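You operate a simulated robot arm through the tools that you are given. There is no shell and no other tool. Be economical: measure what you need, move in short steps, check, and stop when the job is done.

You run a simulated two-armed robot. Do the job below in one go: nothing can be reset, and whatever is moved stays where it is left.

Task
Take the blue cloth on the despatch bench top and put it away on the rig shelf. Open the extras door, take the pen and put it in the upper shelf of the despatch bench, then shut the door. Open the band drawer, fetch the orange scoop and set it in the inside of the band drawer and shut the drawer again. Put the clear jug on the despatch bench top away on the front of the mixing bench. Fetch the closed tag and set it on the white cover. Press the zero key two times. Fetch the green plug and set it on the black mat on the feed table. Take the teal cup from the shelf of the feed table and leave it on the feed card. Stack the blue block that says "No. 57" from the black mat on the feed table on top of the blue block labelled "No. 75". Lift the pads lid open. The order is free. Set down upright: clear jug.

It is judged by the outcome, as a careful person would: the job done as asked, and still so three seconds after it is handed in. It fails if anything else is knocked over, pushed out of place, dropped, spilled or broken. A push-on lid holds only when it is set on centred and level and pressed home; a screw cap is set on level and turned clockwise until tight. Flat cloth is picked up by pressing the open fingertips on it (5 to 10 N) and closing them slowly along it; thin cloth reads only 2 to 8 mm in the jaws.

Robot
Two 6-joint arms with two-finger parallel grippers on one trunk, on a base that drives. Base frame: it is fixed to the floor where the robot stands at the start and does not move with it; the origin is under the middle of the robot, x ahead of it, y to its left, z up; the surface under the hand at the start is at about z = 0.8. Lengths are in m, angles in rad, forces in N, time in s.
The left shoulder is at the start at [-0.105, 0.177, 0.734], the right one opposite. With the tool pointing down near the work surface each hand reaches from about 0.1 to 0.68 m from the robot's upright axis, wherever it stands, measured 20 degrees to its own side. Places, roughly: band drawer [0.5, 0.7, 0.3]; black mat on the feed table [-2.3, 6.7, 0.8]; blue block [-2.25, 6.75, 0.75]; blue cloth (13x8x3 cm) [0.5, 0.2, 0.8]; clear jug [1, 1.5, 0.75]; closed tag [-5.5, 6.5, 1]; extras door [0.4, -0.3, 0.4]; feed card [-2.25, 6.25, 0.75]; front of the mixing bench (156x25 cm) [-4.9, -2.04, 0.9]; green plug (4x4x3 cm) [-2.6, 6.4, 0.3]; inside of the band drawer [0.7, 0.7, 0.2]; orange scoop (12x6x5 cm) [0.8, 1.6, 0.8]; pads lid [-1.2, 4.3, 0.6]; pen (11x3x3 cm) [0.6, -0.3, 0.8]; rig shelf [-3.8, 0.2, 0.3]; teal cup (8x8x8 cm) [-2.3, 6.5, 0.3]; upper shelf of the despatch bench [0.7, -0.1, 0.4]; white cover (38x42x1 cm) [-7.9, 3.2, 0.8]; zero key [-4.1, 5.6, 1.2]. Payload 1.57 kg a hand.
The TCP of each hand is the grasp point between the finger pads, 0.03 m short of the fingertips. In the tool frame z runs along the fingers and y along their closing line. Largest opening 0.08 m; finger width 0.017, thickness 0.012; the body of the gripper, 0.04 by 0.082 m, starts 0.08 m behind the TCP.
Orientation is that of the tool frame in the base frame, as a unit quaternion [x, y, z, w]. With the fingers straight down and closing along the base's y, the tool's x points along the base's -x, its y along +y and its z along -z.

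Tools
- The arms move only by the tool send_rows. It takes "left_steps", "right_steps" or both (then of equal length, played together; a hand with none holds still); each is a list of rows, each a list of 6 numbers: the shift along the base's x, y, z in m, then the turn, a rotation vector about the base's x, y, z in rad. In form: [[dx, dy, dz, ax, ay, az], ...]. A call has 1 to 12 rows; each row is the pose to reach, as a shift and turn from the pose commanded when the call began. "left_hand" and "right_hand" are, for a hand that has rows, the finger opening in m, from 0 to 0.08, set as the call begins (left out, the last holds). Rows are played at 5 a second. More than 0.05 m and 0.15 rad between two rows, or a gripper value outside its range, and nothing of the call is played. A pose out of reach is approached as far as the arm can. The call stops where the force on the tool passes 40 N (or 10 N more than at its start, if that is more) or the arm is blocked; 0.2 s more then pass. The fingers move at their own pace (about 0.072 m/s each) and stop on an object; they squeeze with about 28 N. The grip force told is the motor's: it shows also when the fingers shut on nothing. Time passes only in rows, and 0.2 s behind the last, so rows that repeat a pose let the fingers close. The reply holds the time, the measured pose of the TCP, the force on the tool along the base axes, the opening and the grip force, in the units named above and with some noise, with the torque about the TCP (base axes, N m) and any sound that the robot's microphone picked up.
- Cameras (640 x 400 px; columns grow to the right, rows downward): "scene" is now at [0.028, -0.0058, 1.4372]; the picture's right is [-0.06, -1.00, 0.00], its down [-0.88, 0.06, -0.46] and it looks along [0.46, -0.03, -0.89] (base axes); focal length 263 px, centre (320, 200). "left" rides on the left gripper at [0.072, 0.007, -0.122] in its tool frame; the picture's right is [-0.09, 1.00, 0.00], its down [-0.84, -0.08, -0.54] and it looks along [-0.54, -0.05, 0.84] (tool axes); focal length 238 px, centre (320, 200). "right" rides on the right gripper at [0.072, -0.007, -0.122] in its tool frame; the picture's right is [0.09, 1.00, 0.00], its down [-0.84, 0.08, -0.54] and it looks along [-0.54, 0.05, 0.84] (tool axes); focal length 238 px, centre (320, 200). There is no depth. A picture from a camera that has moved, and an enlarged one, comes with that camera's place and axes in the base frame and with its lens.
- grab_frame(camera): a new picture of that camera. The clock stands still meanwhile.
- slide_trunk(by): slides the trunk up (or, below 0, down) by that many m; the arms and the scene camera ride with it, the base frame stays. It gives what a move gives, with no picture.
- steer(legs): drives the robot by 1 to 6 legs, each [ahead, left, turn to the left] in m, m and rad, along the robot's own axes; the way and the turn of a leg run together, so that a leg with both is an arc; at most 1.5 m and 3.142 rad a leg. The arms and the cameras ride along, it lands a little off, and it stops where it bumps. It gives what a move gives.
- turn_head(pan, tilt): turns the head with the scene camera to pan (to the left, within 2.496 rad either way) and tilt (down, from -0.506 to 1.204), counted from straight ahead of the robot. It gives what a move gives.
- zoom(camera, box): a new picture of the part [left, top, right, bottom] of that camera's present view, enlarged. The clock stands still meanwhile.
- close_job(): hands the job in; it is judged then, once.

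Go step by step. Nothing tells you exact positions but the pictures and the camera data: compare them with the known pose of the tool, close in by small moves and look again before you grip or let go. The budget is 546 turns and 334 pictures, counting those below and the enlarged ones. Unless the task says otherwise, let go and move clear before handing in.

The tools are called after "Call:" as name(argument=value, ...) on one line, values as JSON. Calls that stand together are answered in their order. send_rows: Moves the arms, as the interface text tells. Its arguments: {"type":"object","properties":{"left_steps":{"type":"array"},"left_hand":{"type":"number"},"right_steps":{"type":"array"},"right_hand":{"type":"number"}},"required":[]} The other tools are called the same way: slide_trunk (by) slides the trunk up or down; steer (legs) drives the base; turn_head (pan, tilt) turns the head that bears the scene camera; grab_frame (camera) takes a picture; zoom (camera, box) takes an enlarged picture of a part of a camera's view; close_job () hands the job in.

At the start:

```text
clock: 0.0
left_position: [0.4448, 0.3625, 1.0945]
left_orientation: [0.0, 1.0, -0.001, 0.0]
left_force: [0.5, 0.4, -0.6]
left_moment: [-0.01, 0.01, 0.04]
left_grip_width: 0.0798
left_gripper_force: 0.1
right_position: [0.408, -0.0654, 1.0281]
right_orientation: [0.0, 1.0, 0.0, 0.0]
right_force: [0.8, 0.1, 0.3]
right_moment: [0.0, -0.01, -0.05]
right_grip_width: 0.0801
right_gripper_force: 0.0
trunk travel left (down, up): [-0.175, 0.153]
robot x, y, heading: [0.0014, 0.0022, -0.0]
head pan, tilt: [-0.065, 1.089]
```

scene: 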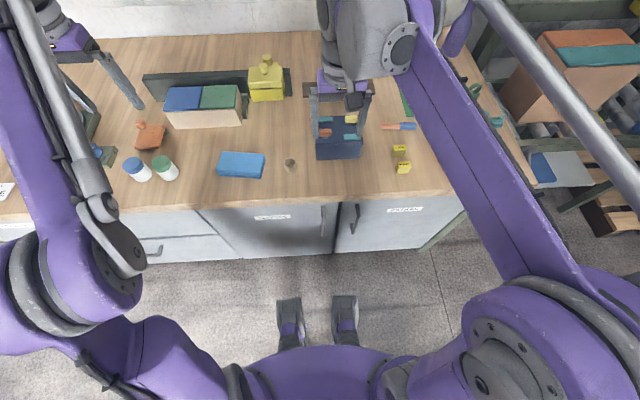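
right: 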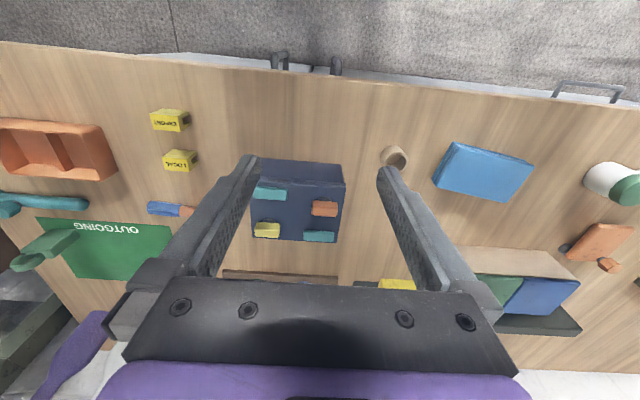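
left: 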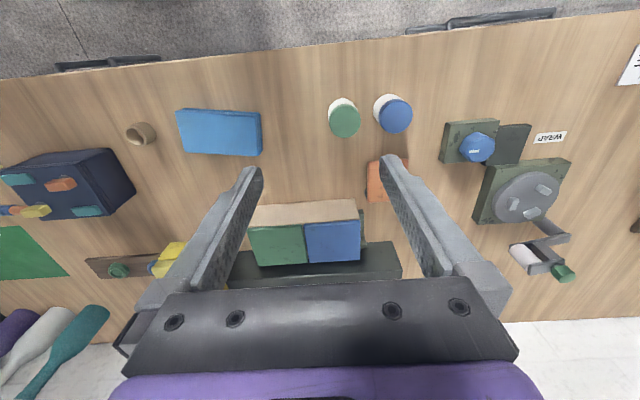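

I see the despatch bench with the blue cloth, the pen and doors below. I'll look closer at the bench front labels and around.

Call:
zoom(camera="scene", box=[80, 60, 480, 270])

Call:
turn_head(pan=0.9, tilt=0.75)

Call:
grab_frame(camera="scene")

```text
1.60 times, centred on (280, 165) of scene
camera zoom: at [0.028, -0.0058, 1.4372], right [-0.06, -1.0, 0.0], down [-0.88, 0.06, -0.46], along [0.46, -0.03, -0.89], focal length 421 px, centre (384, 256)
```

zoom: 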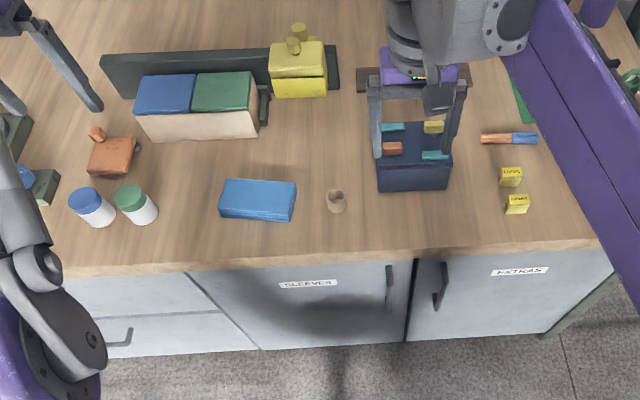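

```text
clock: 1.2
left_position: [0.4449, 0.363, 1.0933]
left_orientation: [0.0, 1.0, -0.001, 0.0]
left_force: [-0.3, 0.5, 0.2]
left_moment: [-0.01, 0.02, 0.01]
left_grip_width: 0.08
left_gripper_force: 0.0
right_position: [0.4088, -0.0649, 1.0288]
right_orientation: [0.0, 1.0, 0.0, 0.0]
right_force: [0.0, 0.1, -0.2]
right_moment: [0.01, 0.02, 0.02]
right_grip_width: 0.0801
right_gripper_force: 0.0
trunk travel left (down, up): [-0.175, 0.153]
robot x, y, heading: [-0.0022, 0.0025, -0.005]
head pan, tilt: [0.901, 0.75]
```

```text
329 pictures are left
camera scene: at [0.0158, 0.0632, 1.4623], right [0.78, -0.62, 0.0], down [-0.42, -0.53, -0.73], along [0.45, 0.57, -0.68], focal length 263 px, centre (320, 200)
```

scene: 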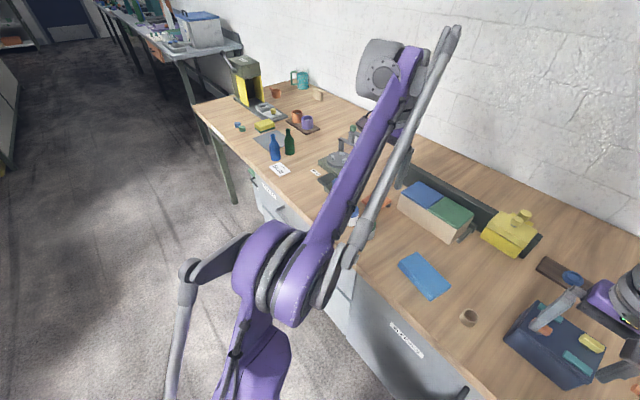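

Extras door handle is on its left edge, about [0.36, -0.14, 0.6]. I look round to map the room.

Call:
turn_head(pan=1.4, tilt=0.3)

Call:
grab_frame(camera="scene")

Call:
turn_head(pan=2.45, tilt=0.25)

Call:
grab_frame(camera="scene")

Call:
turn_head(pan=-2.3, tilt=0.25)

Call:
grab_frame(camera="scene")

```text
clock: 2.2
left_position: [0.4438, 0.3628, 1.0945]
left_orientation: [0.0, 1.0, 0.001, 0.0]
left_force: [0.3, -0.1, -0.4]
left_moment: [-0.01, 0.01, -0.01]
left_grip_width: 0.0801
left_gripper_force: 0.1
right_position: [0.4076, -0.0649, 1.0276]
right_orientation: [0.0, 1.0, 0.0, 0.0]
right_force: [0.7, 0.4, 0.8]
right_moment: [0.02, 0.01, 0.01]
right_grip_width: 0.0802
right_gripper_force: 0.0
trunk travel left (down, up): [-0.175, 0.153]
robot x, y, heading: [-0.0011, 0.0027, -0.002]
head pan, tilt: [1.4, 0.3]
```

```text
328 pictures are left
camera scene: at [-0.0198, 0.0903, 1.5026], right [0.99, -0.17, 0.0], down [-0.05, -0.29, -0.96], along [0.16, 0.94, -0.3], focal length 263 px, centre (320, 200)
```

scene: 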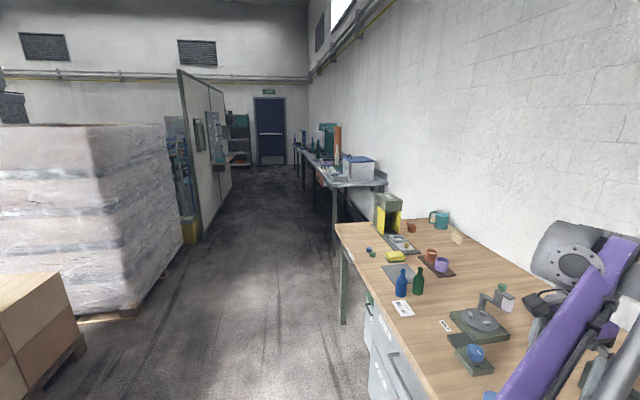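

```text
clock: 3.5
left_position: [0.4448, 0.3628, 1.0931]
left_orientation: [0.0, 1.0, 0.0, 0.001]
left_force: [-0.7, 0.2, -0.3]
left_moment: [0.0, 0.0, -0.02]
left_grip_width: 0.0801
left_gripper_force: 0.0
right_position: [0.4079, -0.0658, 1.0283]
right_orientation: [0.0, 1.0, 0.0, -0.001]
right_force: [0.1, 0.8, 0.8]
right_moment: [-0.03, 0.0, -0.01]
right_grip_width: 0.0801
right_gripper_force: 0.1
trunk travel left (down, up): [-0.175, 0.153]
robot x, y, heading: [-0.0016, -0.0002, 0.002]
head pan, tilt: [2.45, 0.25]
```

```text
327 pictures are left
camera scene: at [-0.1077, 0.0579, 1.5074], right [0.64, 0.77, 0.0], down [0.19, -0.16, -0.97], along [-0.75, 0.62, -0.25], focal length 263 px, centre (320, 200)
```

scene: 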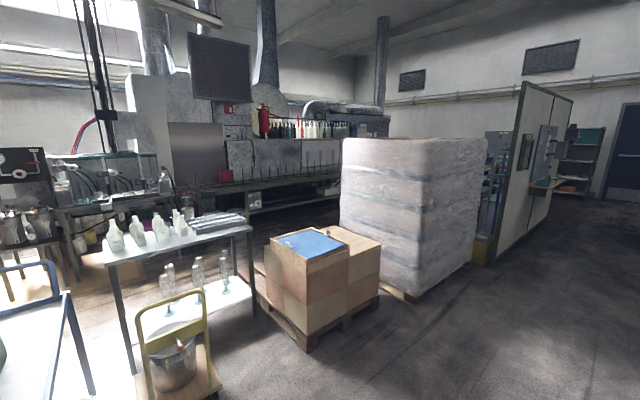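

```text
clock: 7.2
left_position: [0.4432, 0.3632, 1.0934]
left_orientation: [0.0, 1.0, 0.001, 0.001]
left_force: [0.0, -1.2, 0.1]
left_moment: [-0.02, 0.03, 0.0]
left_grip_width: 0.0799
left_gripper_force: 0.0
right_position: [0.4081, -0.0648, 1.0282]
right_orientation: [0.0, 1.0, 0.0, 0.0]
right_force: [0.1, -0.5, 0.4]
right_moment: [-0.01, 0.0, 0.02]
right_grip_width: 0.0801
right_gripper_force: 0.1
trunk travel left (down, up): [-0.175, 0.153]
robot x, y, heading: [0.0009, -0.0002, 0.003]
head pan, tilt: [-2.3, 0.25]
```

```text
326 pictures are left
camera scene: at [-0.098, -0.0713, 1.5074], right [-0.75, 0.67, 0.0], down [0.16, 0.18, -0.97], along [-0.65, -0.72, -0.25], focal length 263 px, centre (320, 200)
```

scene: 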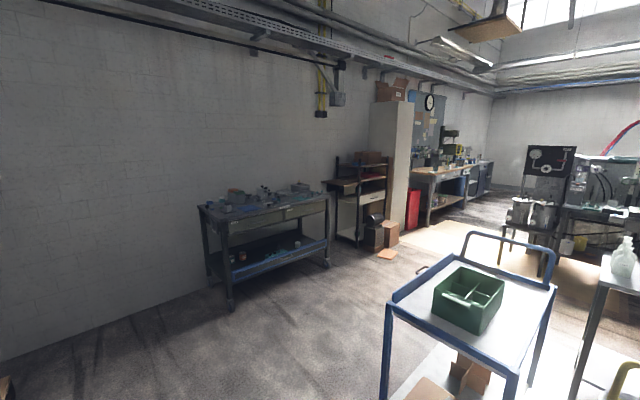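

The room is roughly mapped: mixing bench far behind right, a blue cart and jug table behind. I'll now look at the bench front for the extras door with the head.

Call:
turn_head(pan=-0.5, tilt=0.9)

Call:
grab_frame(camera="scene")

```text
clock: 9.0
left_position: [0.4447, 0.3634, 1.0941]
left_orientation: [0.0, 1.0, 0.0, 0.0]
left_force: [0.5, 0.7, -1.0]
left_moment: [-0.02, -0.01, 0.0]
left_grip_width: 0.0802
left_gripper_force: 0.1
right_position: [0.4081, -0.0664, 1.0294]
right_orientation: [0.0, 1.0, 0.0, 0.001]
right_force: [0.1, 0.0, -0.4]
right_moment: [0.0, -0.01, 0.02]
right_grip_width: 0.0802
right_gripper_force: 0.1
trunk travel left (down, up): [-0.175, 0.153]
robot x, y, heading: [-0.004, -0.0012, -0.0]
head pan, tilt: [-0.499, 0.901]
```

```text
325 pictures are left
camera scene: at [0.0305, -0.0379, 1.4504], right [-0.48, -0.88, 0.0], down [-0.69, 0.38, -0.62], along [0.55, -0.3, -0.78], focal length 263 px, centre (320, 200)
```

scene: 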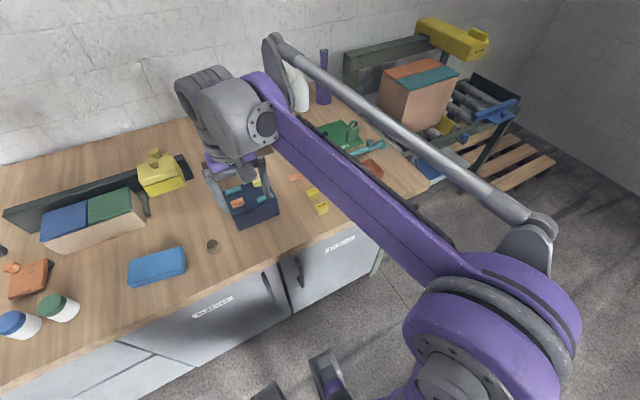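

The door handle is a vertical bar on the left edge. I'll back off a little so that the arm has room, then lower the trunk.

Call:
steer(legs=[[-0.3, 0.0, 0]])

Call:
slide_trunk(by=-0.12)

Call:
send_rows(right_steps=[[0, 0, -0.03, 0, -0.14, 0], [0, 0, -0.06, 0, -0.28, 0], [0, 0, -0.09, 0, -0.42, 0], [0, 0, -0.12, 0, -0.56, 0], [0, 0, -0.15, 0, -0.7, 0], [0, 0, -0.18, 0, -0.84, 0], [0, 0, -0.2, 0, -0.98, 0], [0, 0, -0.22, 0, -1.12, 0], [0, 0, -0.24, 0, -1.2, 0]])

Call:
grab_frame(camera="right")

Call:
grab_frame(camera="scene")

```text
clock: 11.1
left_position: [0.1461, 0.3604, 1.0946]
left_orientation: [0.003, 1.0, -0.001, 0.0]
left_force: [-0.1, -0.3, -0.1]
left_moment: [0.02, 0.01, 0.01]
left_grip_width: 0.0804
left_gripper_force: 0.2
right_position: [0.1073, -0.0674, 1.0282]
right_orientation: [0.002, 1.0, 0.0, 0.0]
right_force: [0.1, -0.8, 0.4]
right_moment: [0.01, -0.02, 0.0]
right_grip_width: 0.0798
right_gripper_force: 0.1
trunk travel left (down, up): [-0.175, 0.153]
robot x, y, heading: [-0.3044, -0.0031, -0.005]
head pan, tilt: [-0.499, 0.901]
```

```text
clock: 12.6
left_position: [0.1473, 0.3604, 0.974]
left_orientation: [0.003, 1.0, -0.001, 0.0]
left_force: [-0.5, 0.5, -0.8]
left_moment: [0.0, 0.01, 0.0]
left_grip_width: 0.0799
left_gripper_force: 0.1
right_position: [0.1079, -0.0672, 0.9086]
right_orientation: [0.003, 1.0, 0.0, -0.001]
right_force: [0.2, -0.1, 0.6]
right_moment: [0.03, -0.03, 0.03]
right_grip_width: 0.08
right_gripper_force: 0.1
trunk travel left (down, up): [-0.055, 0.273]
robot x, y, heading: [-0.3035, 0.0018, -0.007]
head pan, tilt: [-0.499, 0.901]
```

```text
clock: 14.6
left_position: [0.1474, 0.3608, 0.974]
left_orientation: [0.003, 1.0, 0.001, 0.0]
left_force: [0.6, -0.9, 0.8]
left_moment: [0.01, 0.03, 0.01]
left_grip_width: 0.0802
left_gripper_force: 0.0
right_position: [0.1084, -0.0649, 0.6692]
right_orientation: [0.003, 0.825, 0.002, 0.565]
right_force: [0.1, 0.0, -0.1]
right_moment: [0.01, -0.02, 0.05]
right_grip_width: 0.08
right_gripper_force: 0.1
trunk travel left (down, up): [-0.055, 0.273]
robot x, y, heading: [-0.2977, -0.001, -0.003]
head pan, tilt: [-0.499, 0.901]
```

```text
324 pictures are left
camera right: at [-0.0298, -0.0716, 0.6457], right [-0.03, 1.0, -0.08], down [-0.2, 0.07, 0.98], along [0.98, 0.05, 0.2], focal length 238 px, centre (320, 200)
```

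right: 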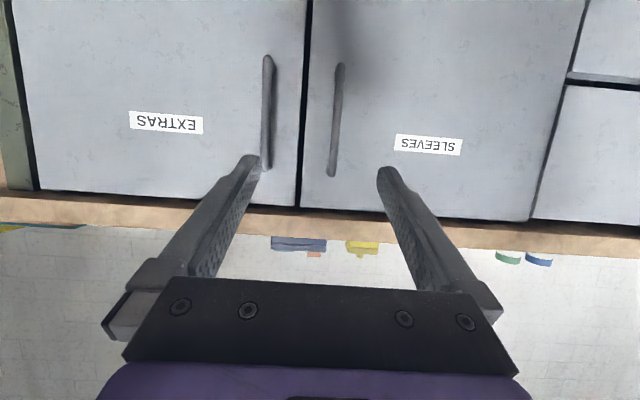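

```text
323 pictures are left
camera scene: at [-0.236, -0.0371, 1.3221], right [-0.48, -0.88, 0.0], down [-0.69, 0.38, -0.62], along [0.54, -0.3, -0.78], focal length 263 px, centre (320, 200)
```

scene: 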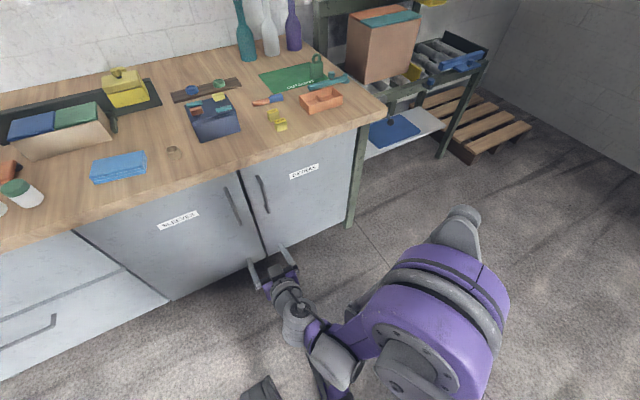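

Handle of the extras door: about [0.365, -0.144, 0.52–0.67]; hinge at y≈-0.55. I move the right hand up before it.

Call:
send_rows(right_steps=[[0.03, -0.03, -0.03, 0, 0, 0], [0.06, -0.06, -0.05, 0, 0, 0], [0.1, -0.079, -0.06, 0, 0, 0], [0.14, -0.079, -0.06, 0, 0, 0], [0.17, -0.079, -0.06, 0, 0, 0], [0.19, -0.079, -0.06, 0, 0, 0]], right_hand=0.06)

Call:
grab_frame(camera="right")

```text
refused: row 1 steps farther than a row can; nothing moved
```

```text
322 pictures are left
camera right: at [-0.0298, -0.0716, 0.6457], right [-0.03, 1.0, -0.08], down [-0.2, 0.07, 0.98], along [0.98, 0.05, 0.2], focal length 238 px, centre (320, 200)
```

right: 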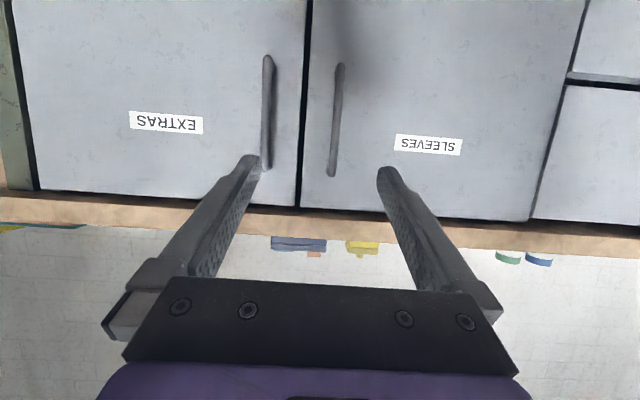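

I resend with shorter steps.

Call:
send_rows(right_steps=[[0.02, -0.02, -0.02, 0, 0, 0], [0.05, -0.04, -0.04, 0, 0, 0], [0.08, -0.065, -0.06, 0, 0, 0], [0.11, -0.079, -0.06, 0, 0, 0], [0.15, -0.079, -0.06, 0, 0, 0], [0.19, -0.079, -0.06, 0, 0, 0]], right_hand=0.06)

Call:
grab_frame(camera="right")

```text
clock: 16.0
left_position: [0.1465, 0.3614, 0.9746]
left_orientation: [0.004, 1.0, 0.001, 0.001]
left_force: [-0.9, 0.3, -0.2]
left_moment: [0.02, 0.01, 0.0]
left_grip_width: 0.0801
left_gripper_force: 0.0
right_position: [0.2995, -0.1455, 0.6096]
right_orientation: [0.002, 0.826, 0.002, 0.564]
right_force: [-0.4, 0.0, 0.2]
right_moment: [0.01, 0.01, -0.01]
right_grip_width: 0.0599
right_gripper_force: 0.1
trunk travel left (down, up): [-0.055, 0.273]
robot x, y, heading: [-0.2973, 0.0032, -0.01]
head pan, tilt: [-0.499, 0.901]
```

```text
321 pictures are left
camera right: at [0.161, -0.1508, 0.5858], right [-0.03, 1.0, -0.08], down [-0.2, 0.07, 0.98], along [0.98, 0.05, 0.2], focal length 238 px, centre (320, 200)
```

right: 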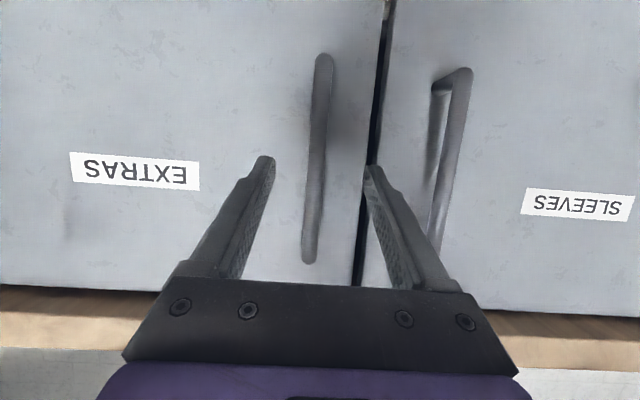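

The handle is centred between the fingers; I advance and close.

Call:
send_rows(right_steps=[[0.02, 0, 0, 0, 0, 0], [0.035, 0, 0, 0, 0, 0], [0.048, 0, 0, 0, 0, 0], [0.058, 0, 0, 0, 0, 0]])

Call:
send_rows(right_steps=[[0, 0, 0, 0, 0, 0], [0, 0, 0, 0, 0, 0], [0, 0, 0, 0, 0, 0], [0, 0, 0, 0, 0, 0]], right_hand=0.0)

Call:
grab_frame(camera="right")

```text
clock: 17.0
left_position: [0.1466, 0.3618, 0.974]
left_orientation: [0.003, 1.0, 0.0, 0.0]
left_force: [-0.2, 0.6, 0.0]
left_moment: [0.01, -0.01, 0.0]
left_grip_width: 0.0803
left_gripper_force: 0.0
right_position: [0.3567, -0.1467, 0.6092]
right_orientation: [0.003, 0.826, 0.001, 0.564]
right_force: [0.2, -0.4, 0.0]
right_moment: [0.01, 0.0, -0.02]
right_grip_width: 0.06
right_gripper_force: 0.1
trunk travel left (down, up): [-0.055, 0.273]
robot x, y, heading: [-0.2937, -0.0023, -0.006]
head pan, tilt: [-0.499, 0.901]
```

```text
clock: 18.0
left_position: [0.1466, 0.361, 0.9754]
left_orientation: [0.004, 1.0, 0.001, 0.0]
left_force: [-0.3, -0.2, 1.2]
left_moment: [-0.03, 0.01, 0.03]
left_grip_width: 0.0798
left_gripper_force: 0.1
right_position: [0.3562, -0.1479, 0.6089]
right_orientation: [0.004, 0.826, 0.001, 0.564]
right_force: [1.8, -7.7, 1.7]
right_moment: [-0.27, -0.01, -0.01]
right_grip_width: 0.0138
right_gripper_force: 30.2
trunk travel left (down, up): [-0.055, 0.273]
robot x, y, heading: [-0.3003, 0.0047, -0.009]
head pan, tilt: [-0.499, 0.901]
```

```text
320 pictures are left
camera right: at [0.217, -0.153, 0.5854], right [-0.03, 1.0, -0.08], down [-0.2, 0.07, 0.98], along [0.98, 0.05, 0.2], focal length 238 px, centre (320, 200)
```

right: 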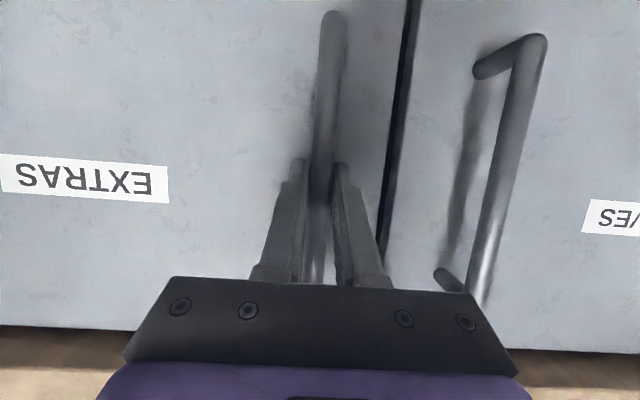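

Gripped. I swing the door along its arc about the hinge.

Call:
send_rows(right_steps=[[-0.02, -0.0027, 0, 0, 0, 0.05], [-0.04, -0.0062, 0, 0, 0, 0.1], [-0.06, -0.011, 0, 0, 0, 0.15], [-0.0793, -0.0163, 0, 0, 0, 0.2], [-0.1172, -0.0304, 0, 0, 0, 0.3], [-0.1536, -0.0482, 0, 0, 0, 0.4], [-0.1881, -0.0694, 0, 0, 0, 0.5], [-0.2202, -0.0941, 0, 0, 0, 0.6]])

Call:
grab_frame(camera="scene")

```text
clock: 19.8
left_position: [0.1474, 0.361, 0.9761]
left_orientation: [0.003, 1.0, 0.0, -0.001]
left_force: [0.0, 0.2, -0.6]
left_moment: [0.0, -0.02, -0.01]
left_grip_width: 0.0801
left_gripper_force: 0.0
right_position: [0.1376, -0.2415, 0.6093]
right_orientation: [-0.24, 0.789, 0.167, 0.54]
right_force: [12.5, -15.3, 20.9]
right_moment: [-0.12, -0.33, -0.09]
right_grip_width: 0.0138
right_gripper_force: 29.9
trunk travel left (down, up): [-0.055, 0.273]
robot x, y, heading: [-0.2987, -0.0004, -0.007]
head pan, tilt: [-0.499, 0.901]
```

```text
319 pictures are left
camera scene: at [-0.2372, -0.0379, 1.3222], right [-0.48, -0.88, 0.0], down [-0.69, 0.38, -0.62], along [0.54, -0.3, -0.78], focal length 263 px, centre (320, 200)
```

scene: 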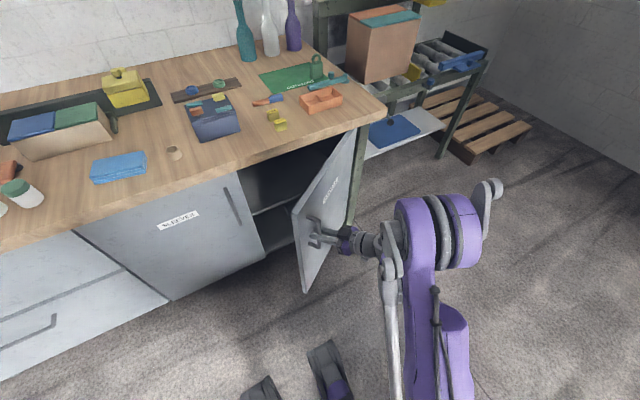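

Door is opening well; I carry on along the arc.

Call:
send_rows(right_steps=[[-0.0295, -0.0278, -0.003, 0, 0, 0.1], [-0.0562, -0.0582, -0.003, 0, 0, 0.2], [-0.0796, -0.0913, -0.003, 0, 0, 0.3], [-0.0996, -0.1265, -0.003, 0, 0, 0.4], [-0.1161, -0.1635, -0.003, 0, 0, 0.5], [-0.1286, -0.202, -0.003, 0, 0, 0.6]])

Call:
grab_frame(camera="scene")

```text
clock: 21.0
left_position: [0.1478, 0.3612, 0.9752]
left_orientation: [0.002, 1.0, 0.0, -0.001]
left_force: [0.5, -0.3, -0.1]
left_moment: [-0.04, -0.04, 0.0]
left_grip_width: 0.0799
left_gripper_force: 0.0
right_position: [0.0305, -0.3904, 0.6046]
right_orientation: [-0.413, 0.714, 0.283, 0.49]
right_force: [5.9, -2.6, -4.4]
right_moment: [0.34, -0.23, -0.16]
right_grip_width: 0.0137
right_gripper_force: 30.0
trunk travel left (down, up): [-0.055, 0.273]
robot x, y, heading: [-0.298, -0.0019, -0.006]
head pan, tilt: [-0.499, 0.901]
stopped in row 5 (right hand): the force on the tool passed its limit at 42 N (the readings are from after the stop); the commanded pose is now the measured one
```

```text
318 pictures are left
camera scene: at [-0.2359, -0.0379, 1.3219], right [-0.48, -0.88, 0.0], down [-0.69, 0.38, -0.62], along [0.54, -0.3, -0.78], focal length 263 px, centre (320, 200)
```

scene: 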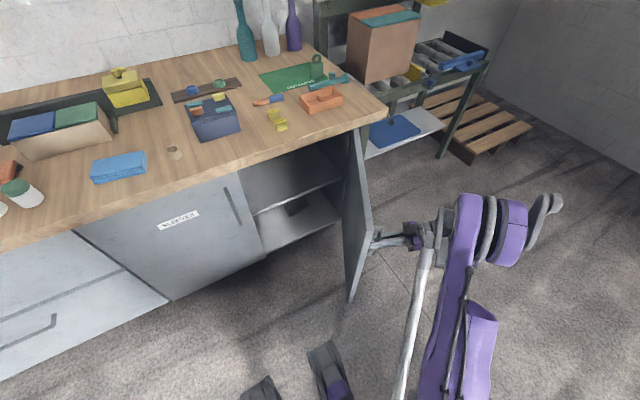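

Door is about 60° open, shelf visible inside. I release and back out of the handle.

Call:
send_rows(right_steps=[[0, 0, 0, 0, 0, 0], [0, 0, 0, 0, 0, 0], [-0.018, -0.032, 0.014, 0, 0, 0], [-0.036, -0.064, 0.028, 0, 0, 0], [-0.055, -0.097, 0.043, 0, 0, 0]], right_hand=0.06)

Call:
grab_frame(camera="scene")

```text
clock: 22.2
left_position: [0.1479, 0.362, 0.9745]
left_orientation: [0.003, 1.0, 0.0, 0.0]
left_force: [0.5, 0.6, 0.7]
left_moment: [-0.03, 0.0, -0.01]
left_grip_width: 0.0796
left_gripper_force: 0.0
right_position: [0.0017, -0.4682, 0.6385]
right_orientation: [-0.412, 0.717, 0.278, 0.489]
right_force: [0.1, -0.3, -0.2]
right_moment: [0.01, 0.02, 0.04]
right_grip_width: 0.0601
right_gripper_force: 0.1
right hand out of reach, approached as far as the arm can: row 5
trunk travel left (down, up): [-0.055, 0.273]
robot x, y, heading: [-0.2997, 0.0058, -0.012]
head pan, tilt: [-0.499, 0.901]
```

```text
317 pictures are left
camera scene: at [-0.2361, -0.0373, 1.3221], right [-0.48, -0.88, 0.0], down [-0.69, 0.38, -0.62], along [0.54, -0.3, -0.78], focal length 263 px, centre (320, 200)
```

scene: 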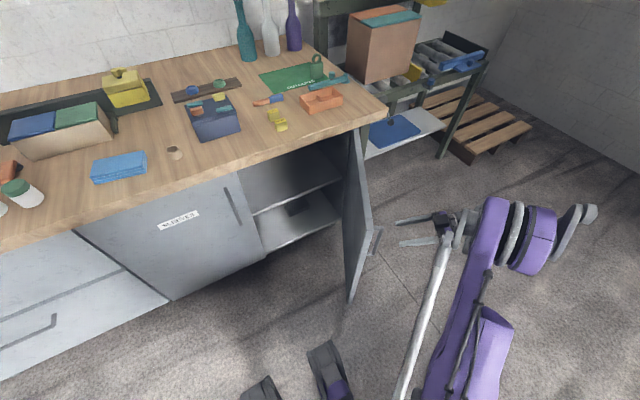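

Next I raise the trunk and turn the hand back to point down, to push the door wider from its inside.

Call:
slide_trunk(by=0.25)

Call:
send_rows(right_steps=[[0, 0, 0.02, 0, 0, -0.13], [0, 0.02, 0.04, 0, 0, -0.26], [0, 0.05, 0.06, 0, 0, -0.39], [0, 0.08, 0.07, 0, 0, -0.52], [0, 0.11, 0.07, 0, 0, -0.65], [0, 0.14, 0.07, 0, 0, -0.78], [0.02, 0.17, 0.07, 0, 0, -0.91], [0.04, 0.2, 0.07, 0, 0, -1.04]], right_hand=0.0)

Call:
send_rows(right_steps=[[0, 0, 0, 0, 0.13, 0], [0, 0, 0, 0, 0.26, 0], [0, 0, 0, 0, 0.39, 0], [0, 0, 0, 0, 0.52, 0], [0, 0, 0, 0, 0.65, 0], [0, 0, 0, 0, 0.78, 0], [0, 0, 0, 0, 0.91, 0], [0, 0, 0, 0, 1.04, 0], [0, 0, 0, 0, 1.18, 0]])

Call:
grab_frame(camera="scene")

```text
clock: 24.7
left_position: [0.1467, 0.3623, 1.2237]
left_orientation: [0.003, 1.0, 0.001, -0.001]
left_force: [0.9, -0.4, 0.0]
left_moment: [0.0, 0.02, 0.02]
left_grip_width: 0.0802
left_gripper_force: 0.1
right_position: [0.0437, -0.4642, 0.9192]
right_orientation: [-0.422, 0.698, 0.266, 0.513]
right_force: [-0.2, 1.0, -0.1]
right_moment: [0.0, -0.01, -0.01]
right_grip_width: 0.0601
right_gripper_force: 0.1
trunk travel left (down, up): [-0.305, 0.023]
robot x, y, heading: [-0.301, 0.0011, 0.0]
head pan, tilt: [-0.499, 0.901]
```

```text
clock: 26.5
left_position: [0.1462, 0.3632, 1.2237]
left_orientation: [0.002, 1.0, 0.001, 0.0]
left_force: [-0.5, 0.5, -0.1]
left_moment: [0.01, 0.03, 0.01]
left_grip_width: 0.08
left_gripper_force: 0.0
right_position: [0.0837, -0.2653, 0.9892]
right_orientation: [-0.019, 0.816, -0.025, 0.578]
right_force: [-0.5, 0.2, -0.5]
right_moment: [0.02, 0.01, 0.02]
right_grip_width: 0.0
right_gripper_force: 21.5
trunk travel left (down, up): [-0.305, 0.023]
robot x, y, heading: [-0.302, 0.003, -0.007]
head pan, tilt: [-0.499, 0.901]
```

```text
clock: 28.5
left_position: [0.1476, 0.3609, 1.2234]
left_orientation: [0.003, 1.0, 0.0, 0.001]
left_force: [0.0, -0.1, -0.1]
left_moment: [0.0, 0.04, -0.03]
left_grip_width: 0.0799
left_gripper_force: 0.0
right_position: [0.0852, -0.2652, 0.9895]
right_orientation: [-0.029, 0.999, -0.009, 0.025]
right_force: [0.2, -0.4, -0.2]
right_moment: [0.03, 0.03, -0.02]
right_grip_width: 0.0001
right_gripper_force: 21.2
trunk travel left (down, up): [-0.305, 0.023]
robot x, y, heading: [-0.3017, 0.0003, -0.008]
head pan, tilt: [-0.499, 0.901]
```

```text
316 pictures are left
camera scene: at [-0.2738, -0.0373, 1.5841], right [-0.48, -0.88, 0.0], down [-0.69, 0.38, -0.62], along [0.54, -0.3, -0.78], focal length 263 px, centre (320, 200)
```

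scene: 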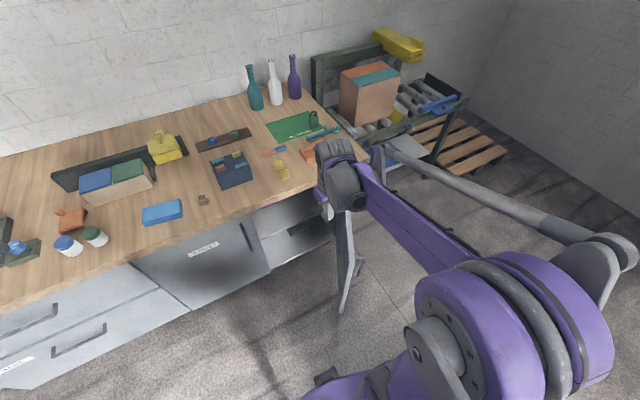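

The closed hand hangs over the inside of the door; I go down and push it wider to the right.

Call:
send_rows(right_steps=[[0, 0.02, -0.05, 0, 0, 0], [0, 0.02, -0.1, 0, 0, 0], [0, 0.02, -0.15, 0, 0, 0], [0, 0.02, -0.2, 0, 0, 0], [0, 0.02, -0.25, 0, 0, 0], [0, 0.02, -0.3, 0, 0, 0], [0, -0.02, -0.3, 0, 0, 0], [0, -0.06, -0.3, 0, 0, 0], [0, -0.1, -0.3, 0, 0, 0], [0, -0.14, -0.3, 0, 0, 0], [0, -0.18, -0.3, 0, 0, 0], [0, -0.22, -0.3, 0, 0, 0]])

Call:
grab_frame(camera="scene")

```text
refused: row 1 steps farther than a row can; nothing moved
```

```text
315 pictures are left
camera scene: at [-0.2738, -0.0373, 1.5841], right [-0.48, -0.88, 0.0], down [-0.69, 0.38, -0.62], along [0.54, -0.3, -0.78], focal length 263 px, centre (320, 200)
```

scene: 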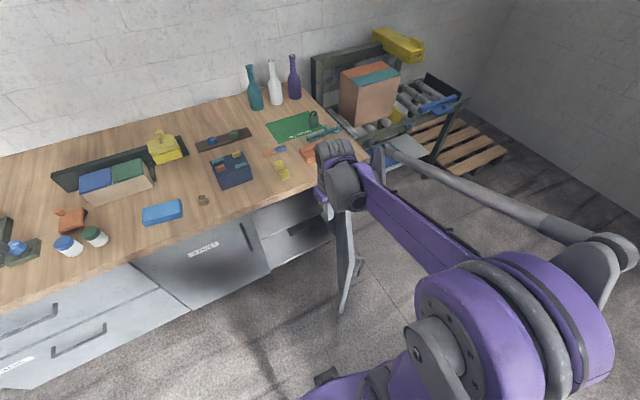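

I correct the first row's length and send again.

Call:
send_rows(right_steps=[[0, 0.01, -0.045, 0, 0, 0], [0, 0.02, -0.09, 0, 0, 0], [0, 0.02, -0.14, 0, 0, 0], [0, 0.02, -0.19, 0, 0, 0], [0, 0.02, -0.24, 0, 0, 0], [0, 0.02, -0.29, 0, 0, 0], [0, -0.02, -0.3, 0, 0, 0], [0, -0.06, -0.3, 0, 0, 0], [0, -0.1, -0.3, 0, 0, 0], [0, -0.14, -0.3, 0, 0, 0], [0, -0.18, -0.3, 0, 0, 0], [0, -0.22, -0.3, 0, 0, 0]])

Call:
grab_frame(camera="scene")

```text
clock: 31.1
left_position: [0.146, 0.3602, 1.225]
left_orientation: [0.003, 1.0, 0.001, 0.001]
left_force: [0.3, -0.8, 0.9]
left_moment: [0.01, -0.01, -0.03]
left_grip_width: 0.08
left_gripper_force: 0.0
right_position: [0.0838, -0.4862, 0.6894]
right_orientation: [-0.03, 0.999, -0.009, 0.026]
right_force: [0.1, 0.4, 0.7]
right_moment: [0.05, -0.01, -0.01]
right_grip_width: 0.0
right_gripper_force: 21.2
trunk travel left (down, up): [-0.305, 0.023]
robot x, y, heading: [-0.2991, 0.0007, -0.008]
head pan, tilt: [-0.499, 0.901]
```

```text
314 pictures are left
camera scene: at [-0.2751, -0.0383, 1.5841], right [-0.48, -0.88, 0.0], down [-0.69, 0.38, -0.62], along [0.54, -0.3, -0.78], focal length 263 px, centre (320, 200)
```

scene: 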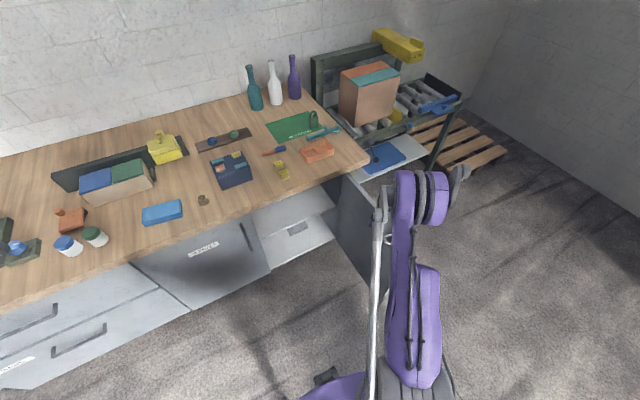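

Door is now near 90° open. I lift the hand and drive up to the bench for the pen.

Call:
send_rows(right_steps=[[0, 0.02, 0.04, 0, 0, 0], [0, 0.03, 0.08, 0, 0, 0], [0, 0.03, 0.13, 0, 0, 0], [0, 0.03, 0.18, 0, 0, 0], [0, 0.03, 0.23, 0, 0, 0], [0, 0.03, 0.28, 0, 0, 0], [0, 0.06, 0.31, 0, 0, 0], [0, 0.1, 0.32, 0, 0, 0], [0, 0.14, 0.32, 0, 0, 0], [0, 0.17, 0.32, 0, 0, 0]], right_hand=0.06)

Call:
steer(legs=[[0.3, 0, 0]])

Call:
grab_frame(camera="right")

```text
clock: 33.3
left_position: [0.1473, 0.3629, 1.2244]
left_orientation: [0.002, 1.0, 0.0, -0.001]
left_force: [0.8, 0.7, -0.3]
left_moment: [0.01, 0.0, -0.02]
left_grip_width: 0.0803
left_gripper_force: 0.0
right_position: [0.0851, -0.3141, 1.0099]
right_orientation: [-0.03, 0.999, -0.01, 0.026]
right_force: [-0.4, 0.1, 0.2]
right_moment: [0.01, -0.01, 0.0]
right_grip_width: 0.0601
right_gripper_force: 0.1
trunk travel left (down, up): [-0.305, 0.023]
robot x, y, heading: [-0.2978, 0.0021, -0.005]
head pan, tilt: [-0.499, 0.901]
```

```text
clock: 35.4
left_position: [0.4458, 0.3596, 1.2242]
left_orientation: [0.002, 1.0, 0.0, 0.0]
left_force: [0.0, 0.2, -0.1]
left_moment: [0.02, -0.02, -0.03]
left_grip_width: 0.08
left_gripper_force: 0.1
right_position: [0.3832, -0.3176, 1.0095]
right_orientation: [-0.029, 0.999, -0.009, 0.027]
right_force: [0.5, 0.5, -0.5]
right_moment: [-0.01, -0.04, 0.01]
right_grip_width: 0.06
right_gripper_force: 0.2
trunk travel left (down, up): [-0.305, 0.023]
robot x, y, heading: [-0.0023, -0.002, -0.008]
head pan, tilt: [-0.499, 0.901]
```

```text
313 pictures are left
camera right: at [0.3062, -0.3251, 1.1268], right [-0.15, 0.99, -0.02], down [0.8, 0.14, 0.58], along [0.58, 0.07, -0.81], focal length 238 px, centre (320, 200)
```

right: 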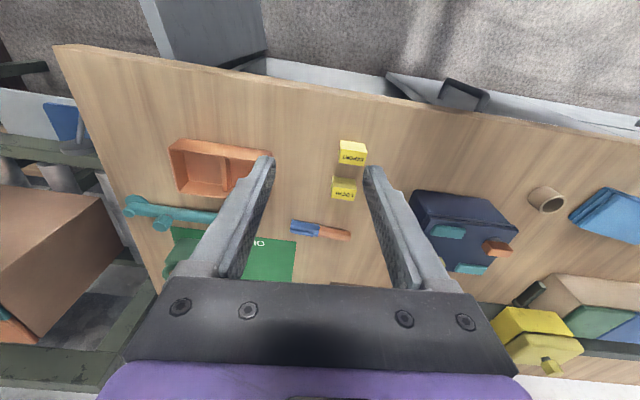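

Pen lies along y at about [0.597, -0.285]. I turn the hand a quarter so it closes along x, above the pen.

Call:
send_rows(right_steps=[[0.03, 0, 0, 0, 0, -0.14], [0.06, 0.01, 0, 0, 0, -0.28], [0.09, 0.02, 0, 0, 0, -0.42], [0.12, 0.02, 0, 0, 0, -0.56], [0.15, 0.03, 0, 0, 0, -0.7], [0.18, 0.03, 0, 0, 0, -0.84], [0.2, 0.03, 0, 0, 0, -0.98], [0.21, 0.03, -0.01, 0, 0, -1.12], [0.212, 0.03, -0.02, 0, 0, -1.26], [0.212, 0.03, -0.03, 0, 0, -1.4], [0.212, 0.03, -0.05, 0, 0, -1.52], [0.212, 0.03, -0.06, 0, 0, -1.52]])

Call:
grab_frame(camera="right")

```text
clock: 38.0
left_position: [0.4448, 0.3603, 1.2239]
left_orientation: [0.003, 1.0, 0.0, 0.0]
left_force: [0.9, 0.1, -0.6]
left_moment: [0.0, -0.02, 0.01]
left_grip_width: 0.0801
left_gripper_force: 0.0
right_position: [0.5959, -0.2864, 0.9497]
right_orientation: [0.666, 0.745, -0.025, 0.013]
right_force: [-0.5, 0.7, -0.6]
right_moment: [0.0, 0.01, -0.02]
right_grip_width: 0.06
right_gripper_force: 0.0
trunk travel left (down, up): [-0.305, 0.023]
robot x, y, heading: [0.0017, -0.0034, -0.008]
head pan, tilt: [-0.499, 0.901]
```

```text
312 pictures are left
camera right: at [0.5833, -0.2085, 1.0672], right [0.98, 0.2, -0.02], down [0.18, -0.79, 0.58], along [0.1, -0.58, -0.81], focal length 238 px, centre (320, 200)
```

right: 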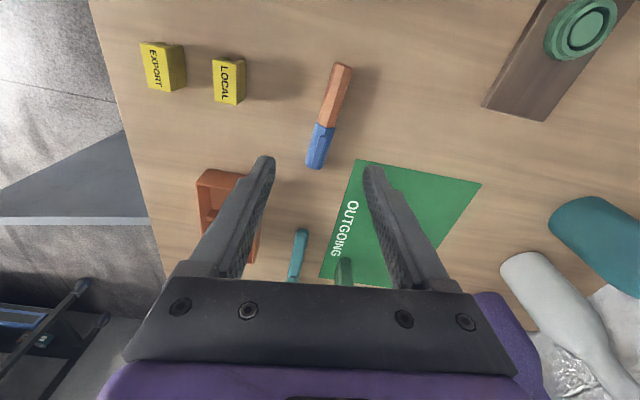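

Pen runs along y at x≈0.60. I square the hand to it and lower, opening 0.05.

Call:
send_rows(right_steps=[[0.002, -0.001, -0.02, 0.025, 0, -0.07], [0.005, -0.002, -0.05, 0.055, 0, -0.15], [0.005, -0.002, -0.08, 0.055, 0, -0.15], [0.005, -0.002, -0.1, 0.055, 0, -0.15], [0.005, -0.002, -0.11, 0.055, 0, -0.15]], right_hand=0.05)

Call:
grab_frame(camera="right")

```text
clock: 39.2
left_position: [0.4453, 0.3606, 1.2246]
left_orientation: [0.002, 1.0, 0.0, 0.0]
left_force: [-0.4, -0.5, 0.0]
left_moment: [0.03, 0.0, -0.02]
left_grip_width: 0.0801
left_gripper_force: 0.0
right_position: [0.601, -0.2875, 0.8402]
right_orientation: [0.721, 0.693, -0.005, -0.007]
right_force: [-0.3, 0.7, 0.1]
right_moment: [-0.04, 0.02, 0.01]
right_grip_width: 0.0501
right_gripper_force: 0.1
trunk travel left (down, up): [-0.305, 0.023]
robot x, y, heading: [0.0013, -0.0032, -0.006]
head pan, tilt: [-0.499, 0.901]
```

```text
311 pictures are left
camera right: at [0.5999, -0.2157, 0.9612], right [1.0, 0.05, -0.02], down [0.05, -0.84, 0.54], along [0.01, -0.54, -0.84], focal length 238 px, centre (320, 200)
```

right: 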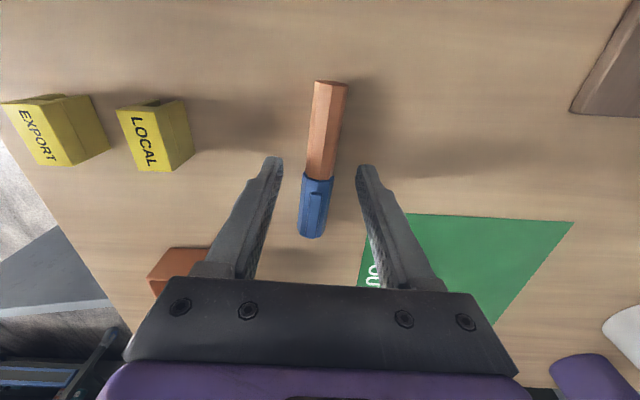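

The pen sits centred between the fingers. I lower a centimetre and close.

Call:
send_rows(right_steps=[[0, 0, -0.005, 0, 0, 0], [0, 0, -0.01, 0, 0, 0]])

Call:
send_rows(right_steps=[[0, 0, 0, 0, 0, 0], [0, 0, 0, 0, 0, 0], [0, 0, 0, 0, 0, 0], [0, 0, 0.03, 0, 0, 0], [0, 0, 0.06, 0, 0, 0]], right_hand=0.0)

Call:
grab_frame(camera="right")

```text
clock: 39.8
left_position: [0.444, 0.3607, 1.2253]
left_orientation: [0.002, 1.0, -0.001, 0.0]
left_force: [0.7, 0.2, 0.1]
left_moment: [0.0, -0.01, 0.0]
left_grip_width: 0.0801
left_gripper_force: 0.0
right_position: [0.6016, -0.2885, 0.8304]
right_orientation: [0.72, 0.694, -0.004, -0.006]
right_force: [0.7, 0.6, 9.2]
right_moment: [-0.05, -0.39, 0.07]
right_grip_width: 0.0506
right_gripper_force: 0.3
trunk travel left (down, up): [-0.305, 0.023]
robot x, y, heading: [-0.0003, 0.0005, -0.008]
head pan, tilt: [-0.499, 0.901]
```

```text
clock: 41.0
left_position: [0.4464, 0.3598, 1.2237]
left_orientation: [0.002, 1.0, 0.001, 0.0]
left_force: [-0.2, -0.6, 0.2]
left_moment: [-0.01, -0.02, -0.01]
left_grip_width: 0.08
left_gripper_force: 0.0
right_position: [0.6006, -0.2886, 0.8897]
right_orientation: [0.721, 0.693, -0.006, -0.008]
right_force: [0.2, -0.6, 0.7]
right_moment: [0.0, -0.01, 0.01]
right_grip_width: 0.0
right_gripper_force: 21.3
trunk travel left (down, up): [-0.305, 0.023]
robot x, y, heading: [0.0005, 0.0043, -0.004]
head pan, tilt: [-0.499, 0.901]
```

```text
310 pictures are left
camera right: at [0.5991, -0.2164, 1.0109], right [1.0, 0.05, -0.02], down [0.05, -0.84, 0.54], along [0.01, -0.54, -0.84], focal length 238 px, centre (320, 200)
```

right: 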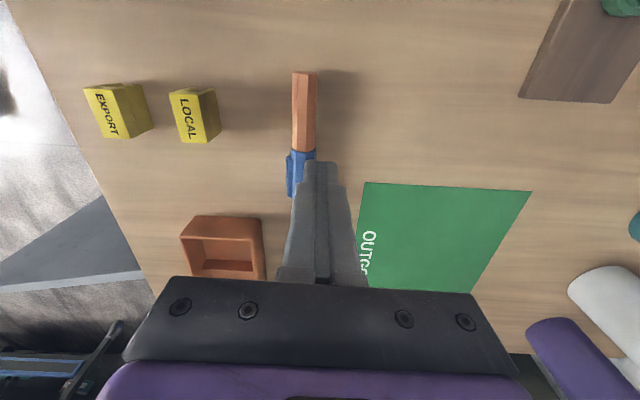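

The fingers shut empty; the pen moved to about x 0.58. I open, re-centre on it and look before lifting.

Call:
send_rows(right_steps=[[-0.01, 0, 0, 0, 0, 0], [-0.02, 0, 0, 0, 0, -0.03], [-0.02, 0, -0.03, 0, 0, -0.03], [-0.02, 0, -0.045, 0, 0, -0.03]], right_hand=0.06)

Call:
grab_frame(camera="right")

```text
clock: 42.0
left_position: [0.4448, 0.3608, 1.2234]
left_orientation: [0.003, 1.0, 0.0, -0.001]
left_force: [-0.3, 0.8, -0.1]
left_moment: [0.04, -0.01, 0.01]
left_grip_width: 0.0802
left_gripper_force: 0.1
right_position: [0.581, -0.2892, 0.8437]
right_orientation: [0.732, 0.681, -0.005, -0.007]
right_force: [0.3, -0.9, 0.0]
right_moment: [0.0, 0.03, 0.0]
right_grip_width: 0.06
right_gripper_force: 0.1
trunk travel left (down, up): [-0.305, 0.023]
robot x, y, heading: [-0.001, -0.0037, -0.003]
head pan, tilt: [-0.499, 0.901]
```

```text
309 pictures are left
camera right: at [0.5818, -0.216, 0.9651], right [1.0, 0.02, -0.02], down [0.03, -0.84, 0.54], along [0.0, -0.54, -0.84], focal length 238 px, centre (320, 200)
```

right: 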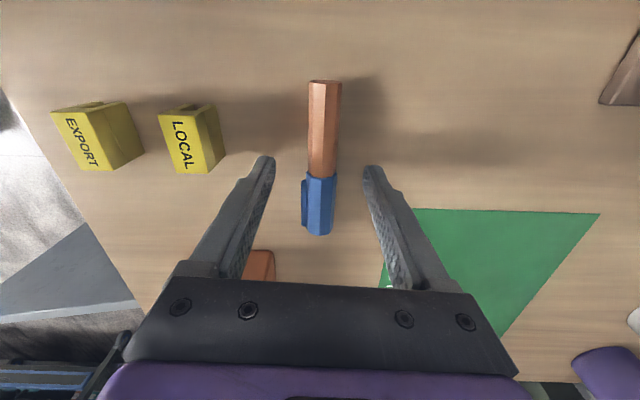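

The pen's cap edge is right under the fingers; I shift 2 cm to the orange barrel, lower and close.

Call:
send_rows(right_steps=[[0.0, 0.015, 0, 0, 0, 0], [0, 0.015, -0.006, 0, 0, 0], [0, 0.015, -0.011, 0, 0, 0]])

Call:
send_rows(right_steps=[[0, 0, 0, 0, 0, 0], [0, 0, 0, 0, 0, 0], [0, 0, 0, 0, 0, 0]], right_hand=0.0)

Call:
grab_frame(camera="right")

```text
clock: 42.8
left_position: [0.4451, 0.3606, 1.2245]
left_orientation: [0.002, 1.0, 0.0, 0.0]
left_force: [0.8, -0.1, -0.6]
left_moment: [0.01, -0.02, 0.0]
left_grip_width: 0.0801
left_gripper_force: 0.2
right_position: [0.5803, -0.2736, 0.8341]
right_orientation: [0.732, 0.681, -0.005, -0.008]
right_force: [1.3, -1.3, -0.9]
right_moment: [-0.02, 0.0, 0.0]
right_grip_width: 0.0601
right_gripper_force: 0.0
trunk travel left (down, up): [-0.305, 0.023]
robot x, y, heading: [-0.0029, 0.0005, -0.009]
head pan, tilt: [-0.499, 0.901]
```

```text
clock: 43.6
left_position: [0.4461, 0.3598, 1.2247]
left_orientation: [0.003, 1.0, 0.0, 0.0]
left_force: [-0.5, 0.6, 0.6]
left_moment: [0.03, 0.01, -0.02]
left_grip_width: 0.0801
left_gripper_force: 0.1
right_position: [0.5811, -0.273, 0.8325]
right_orientation: [0.731, 0.682, -0.005, -0.008]
right_force: [-0.4, 0.2, -0.1]
right_moment: [0.0, 0.0, -0.01]
right_grip_width: 0.0199
right_gripper_force: 28.5
trunk travel left (down, up): [-0.305, 0.023]
robot x, y, heading: [-0.0035, 0.0013, -0.003]
head pan, tilt: [-0.499, 0.901]
```

```text
308 pictures are left
camera right: at [0.5819, -0.2013, 0.9548], right [1.0, 0.02, -0.02], down [0.03, -0.84, 0.54], along [0.0, -0.54, -0.84], focal length 238 px, centre (320, 200)
```

right: 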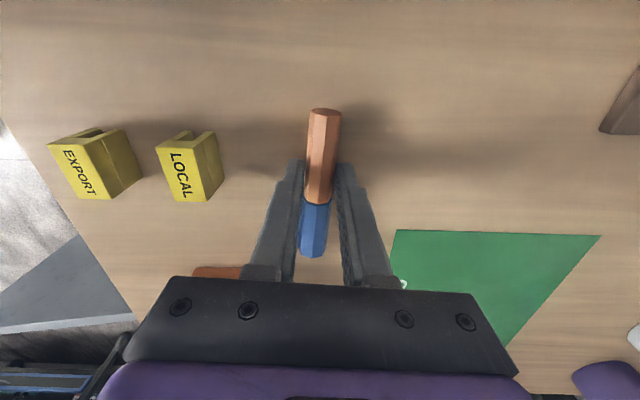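

Gripped, 0.02 wide. I lift clear.

Call:
send_rows(right_steps=[[0, 0, 0.02, 0, 0, 0], [0, 0, 0.05, 0, 0, 0], [0, 0, 0.09, 0, 0, 0], [0, 0, 0.13, 0, 0, 0], [0, 0, 0.16, 0, 0, 0]])

Call:
steer(legs=[[-0.35, 0.0, 0]])

Call:
grab_frame(camera="scene")

```text
clock: 44.8
left_position: [0.4459, 0.3603, 1.2233]
left_orientation: [0.002, 1.0, 0.0, 0.0]
left_force: [0.1, -0.5, 0.4]
left_moment: [0.03, 0.0, 0.0]
left_grip_width: 0.08
left_gripper_force: 0.0
right_position: [0.5807, -0.2727, 0.9962]
right_orientation: [0.731, 0.682, -0.005, -0.008]
right_force: [-0.8, -0.3, -0.2]
right_moment: [0.02, 0.02, -0.02]
right_grip_width: 0.0199
right_gripper_force: 27.9
trunk travel left (down, up): [-0.305, 0.023]
robot x, y, heading: [-0.0013, 0.0044, -0.002]
head pan, tilt: [-0.499, 0.901]
```

```text
clock: 47.0
left_position: [0.0963, 0.3603, 1.2232]
left_orientation: [0.004, 1.0, 0.0, 0.0]
left_force: [-0.4, 0.7, 0.4]
left_moment: [0.02, 0.0, 0.01]
left_grip_width: 0.0798
left_gripper_force: 0.1
right_position: [0.2313, -0.2719, 0.9953]
right_orientation: [0.732, 0.681, -0.005, -0.008]
right_force: [-1.0, 0.0, -0.4]
right_moment: [0.01, 0.0, -0.02]
right_grip_width: 0.0199
right_gripper_force: 28.1
trunk travel left (down, up): [-0.305, 0.023]
robot x, y, heading: [-0.3492, 0.0011, -0.01]
head pan, tilt: [-0.499, 0.901]
```

```text
307 pictures are left
camera scene: at [-0.3254, -0.0367, 1.5842], right [-0.48, -0.87, 0.0], down [-0.69, 0.38, -0.62], along [0.54, -0.3, -0.78], focal length 263 px, centre (320, 200)
```

scene: 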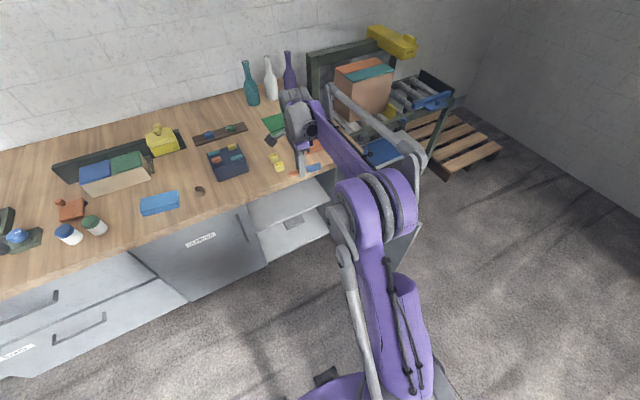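

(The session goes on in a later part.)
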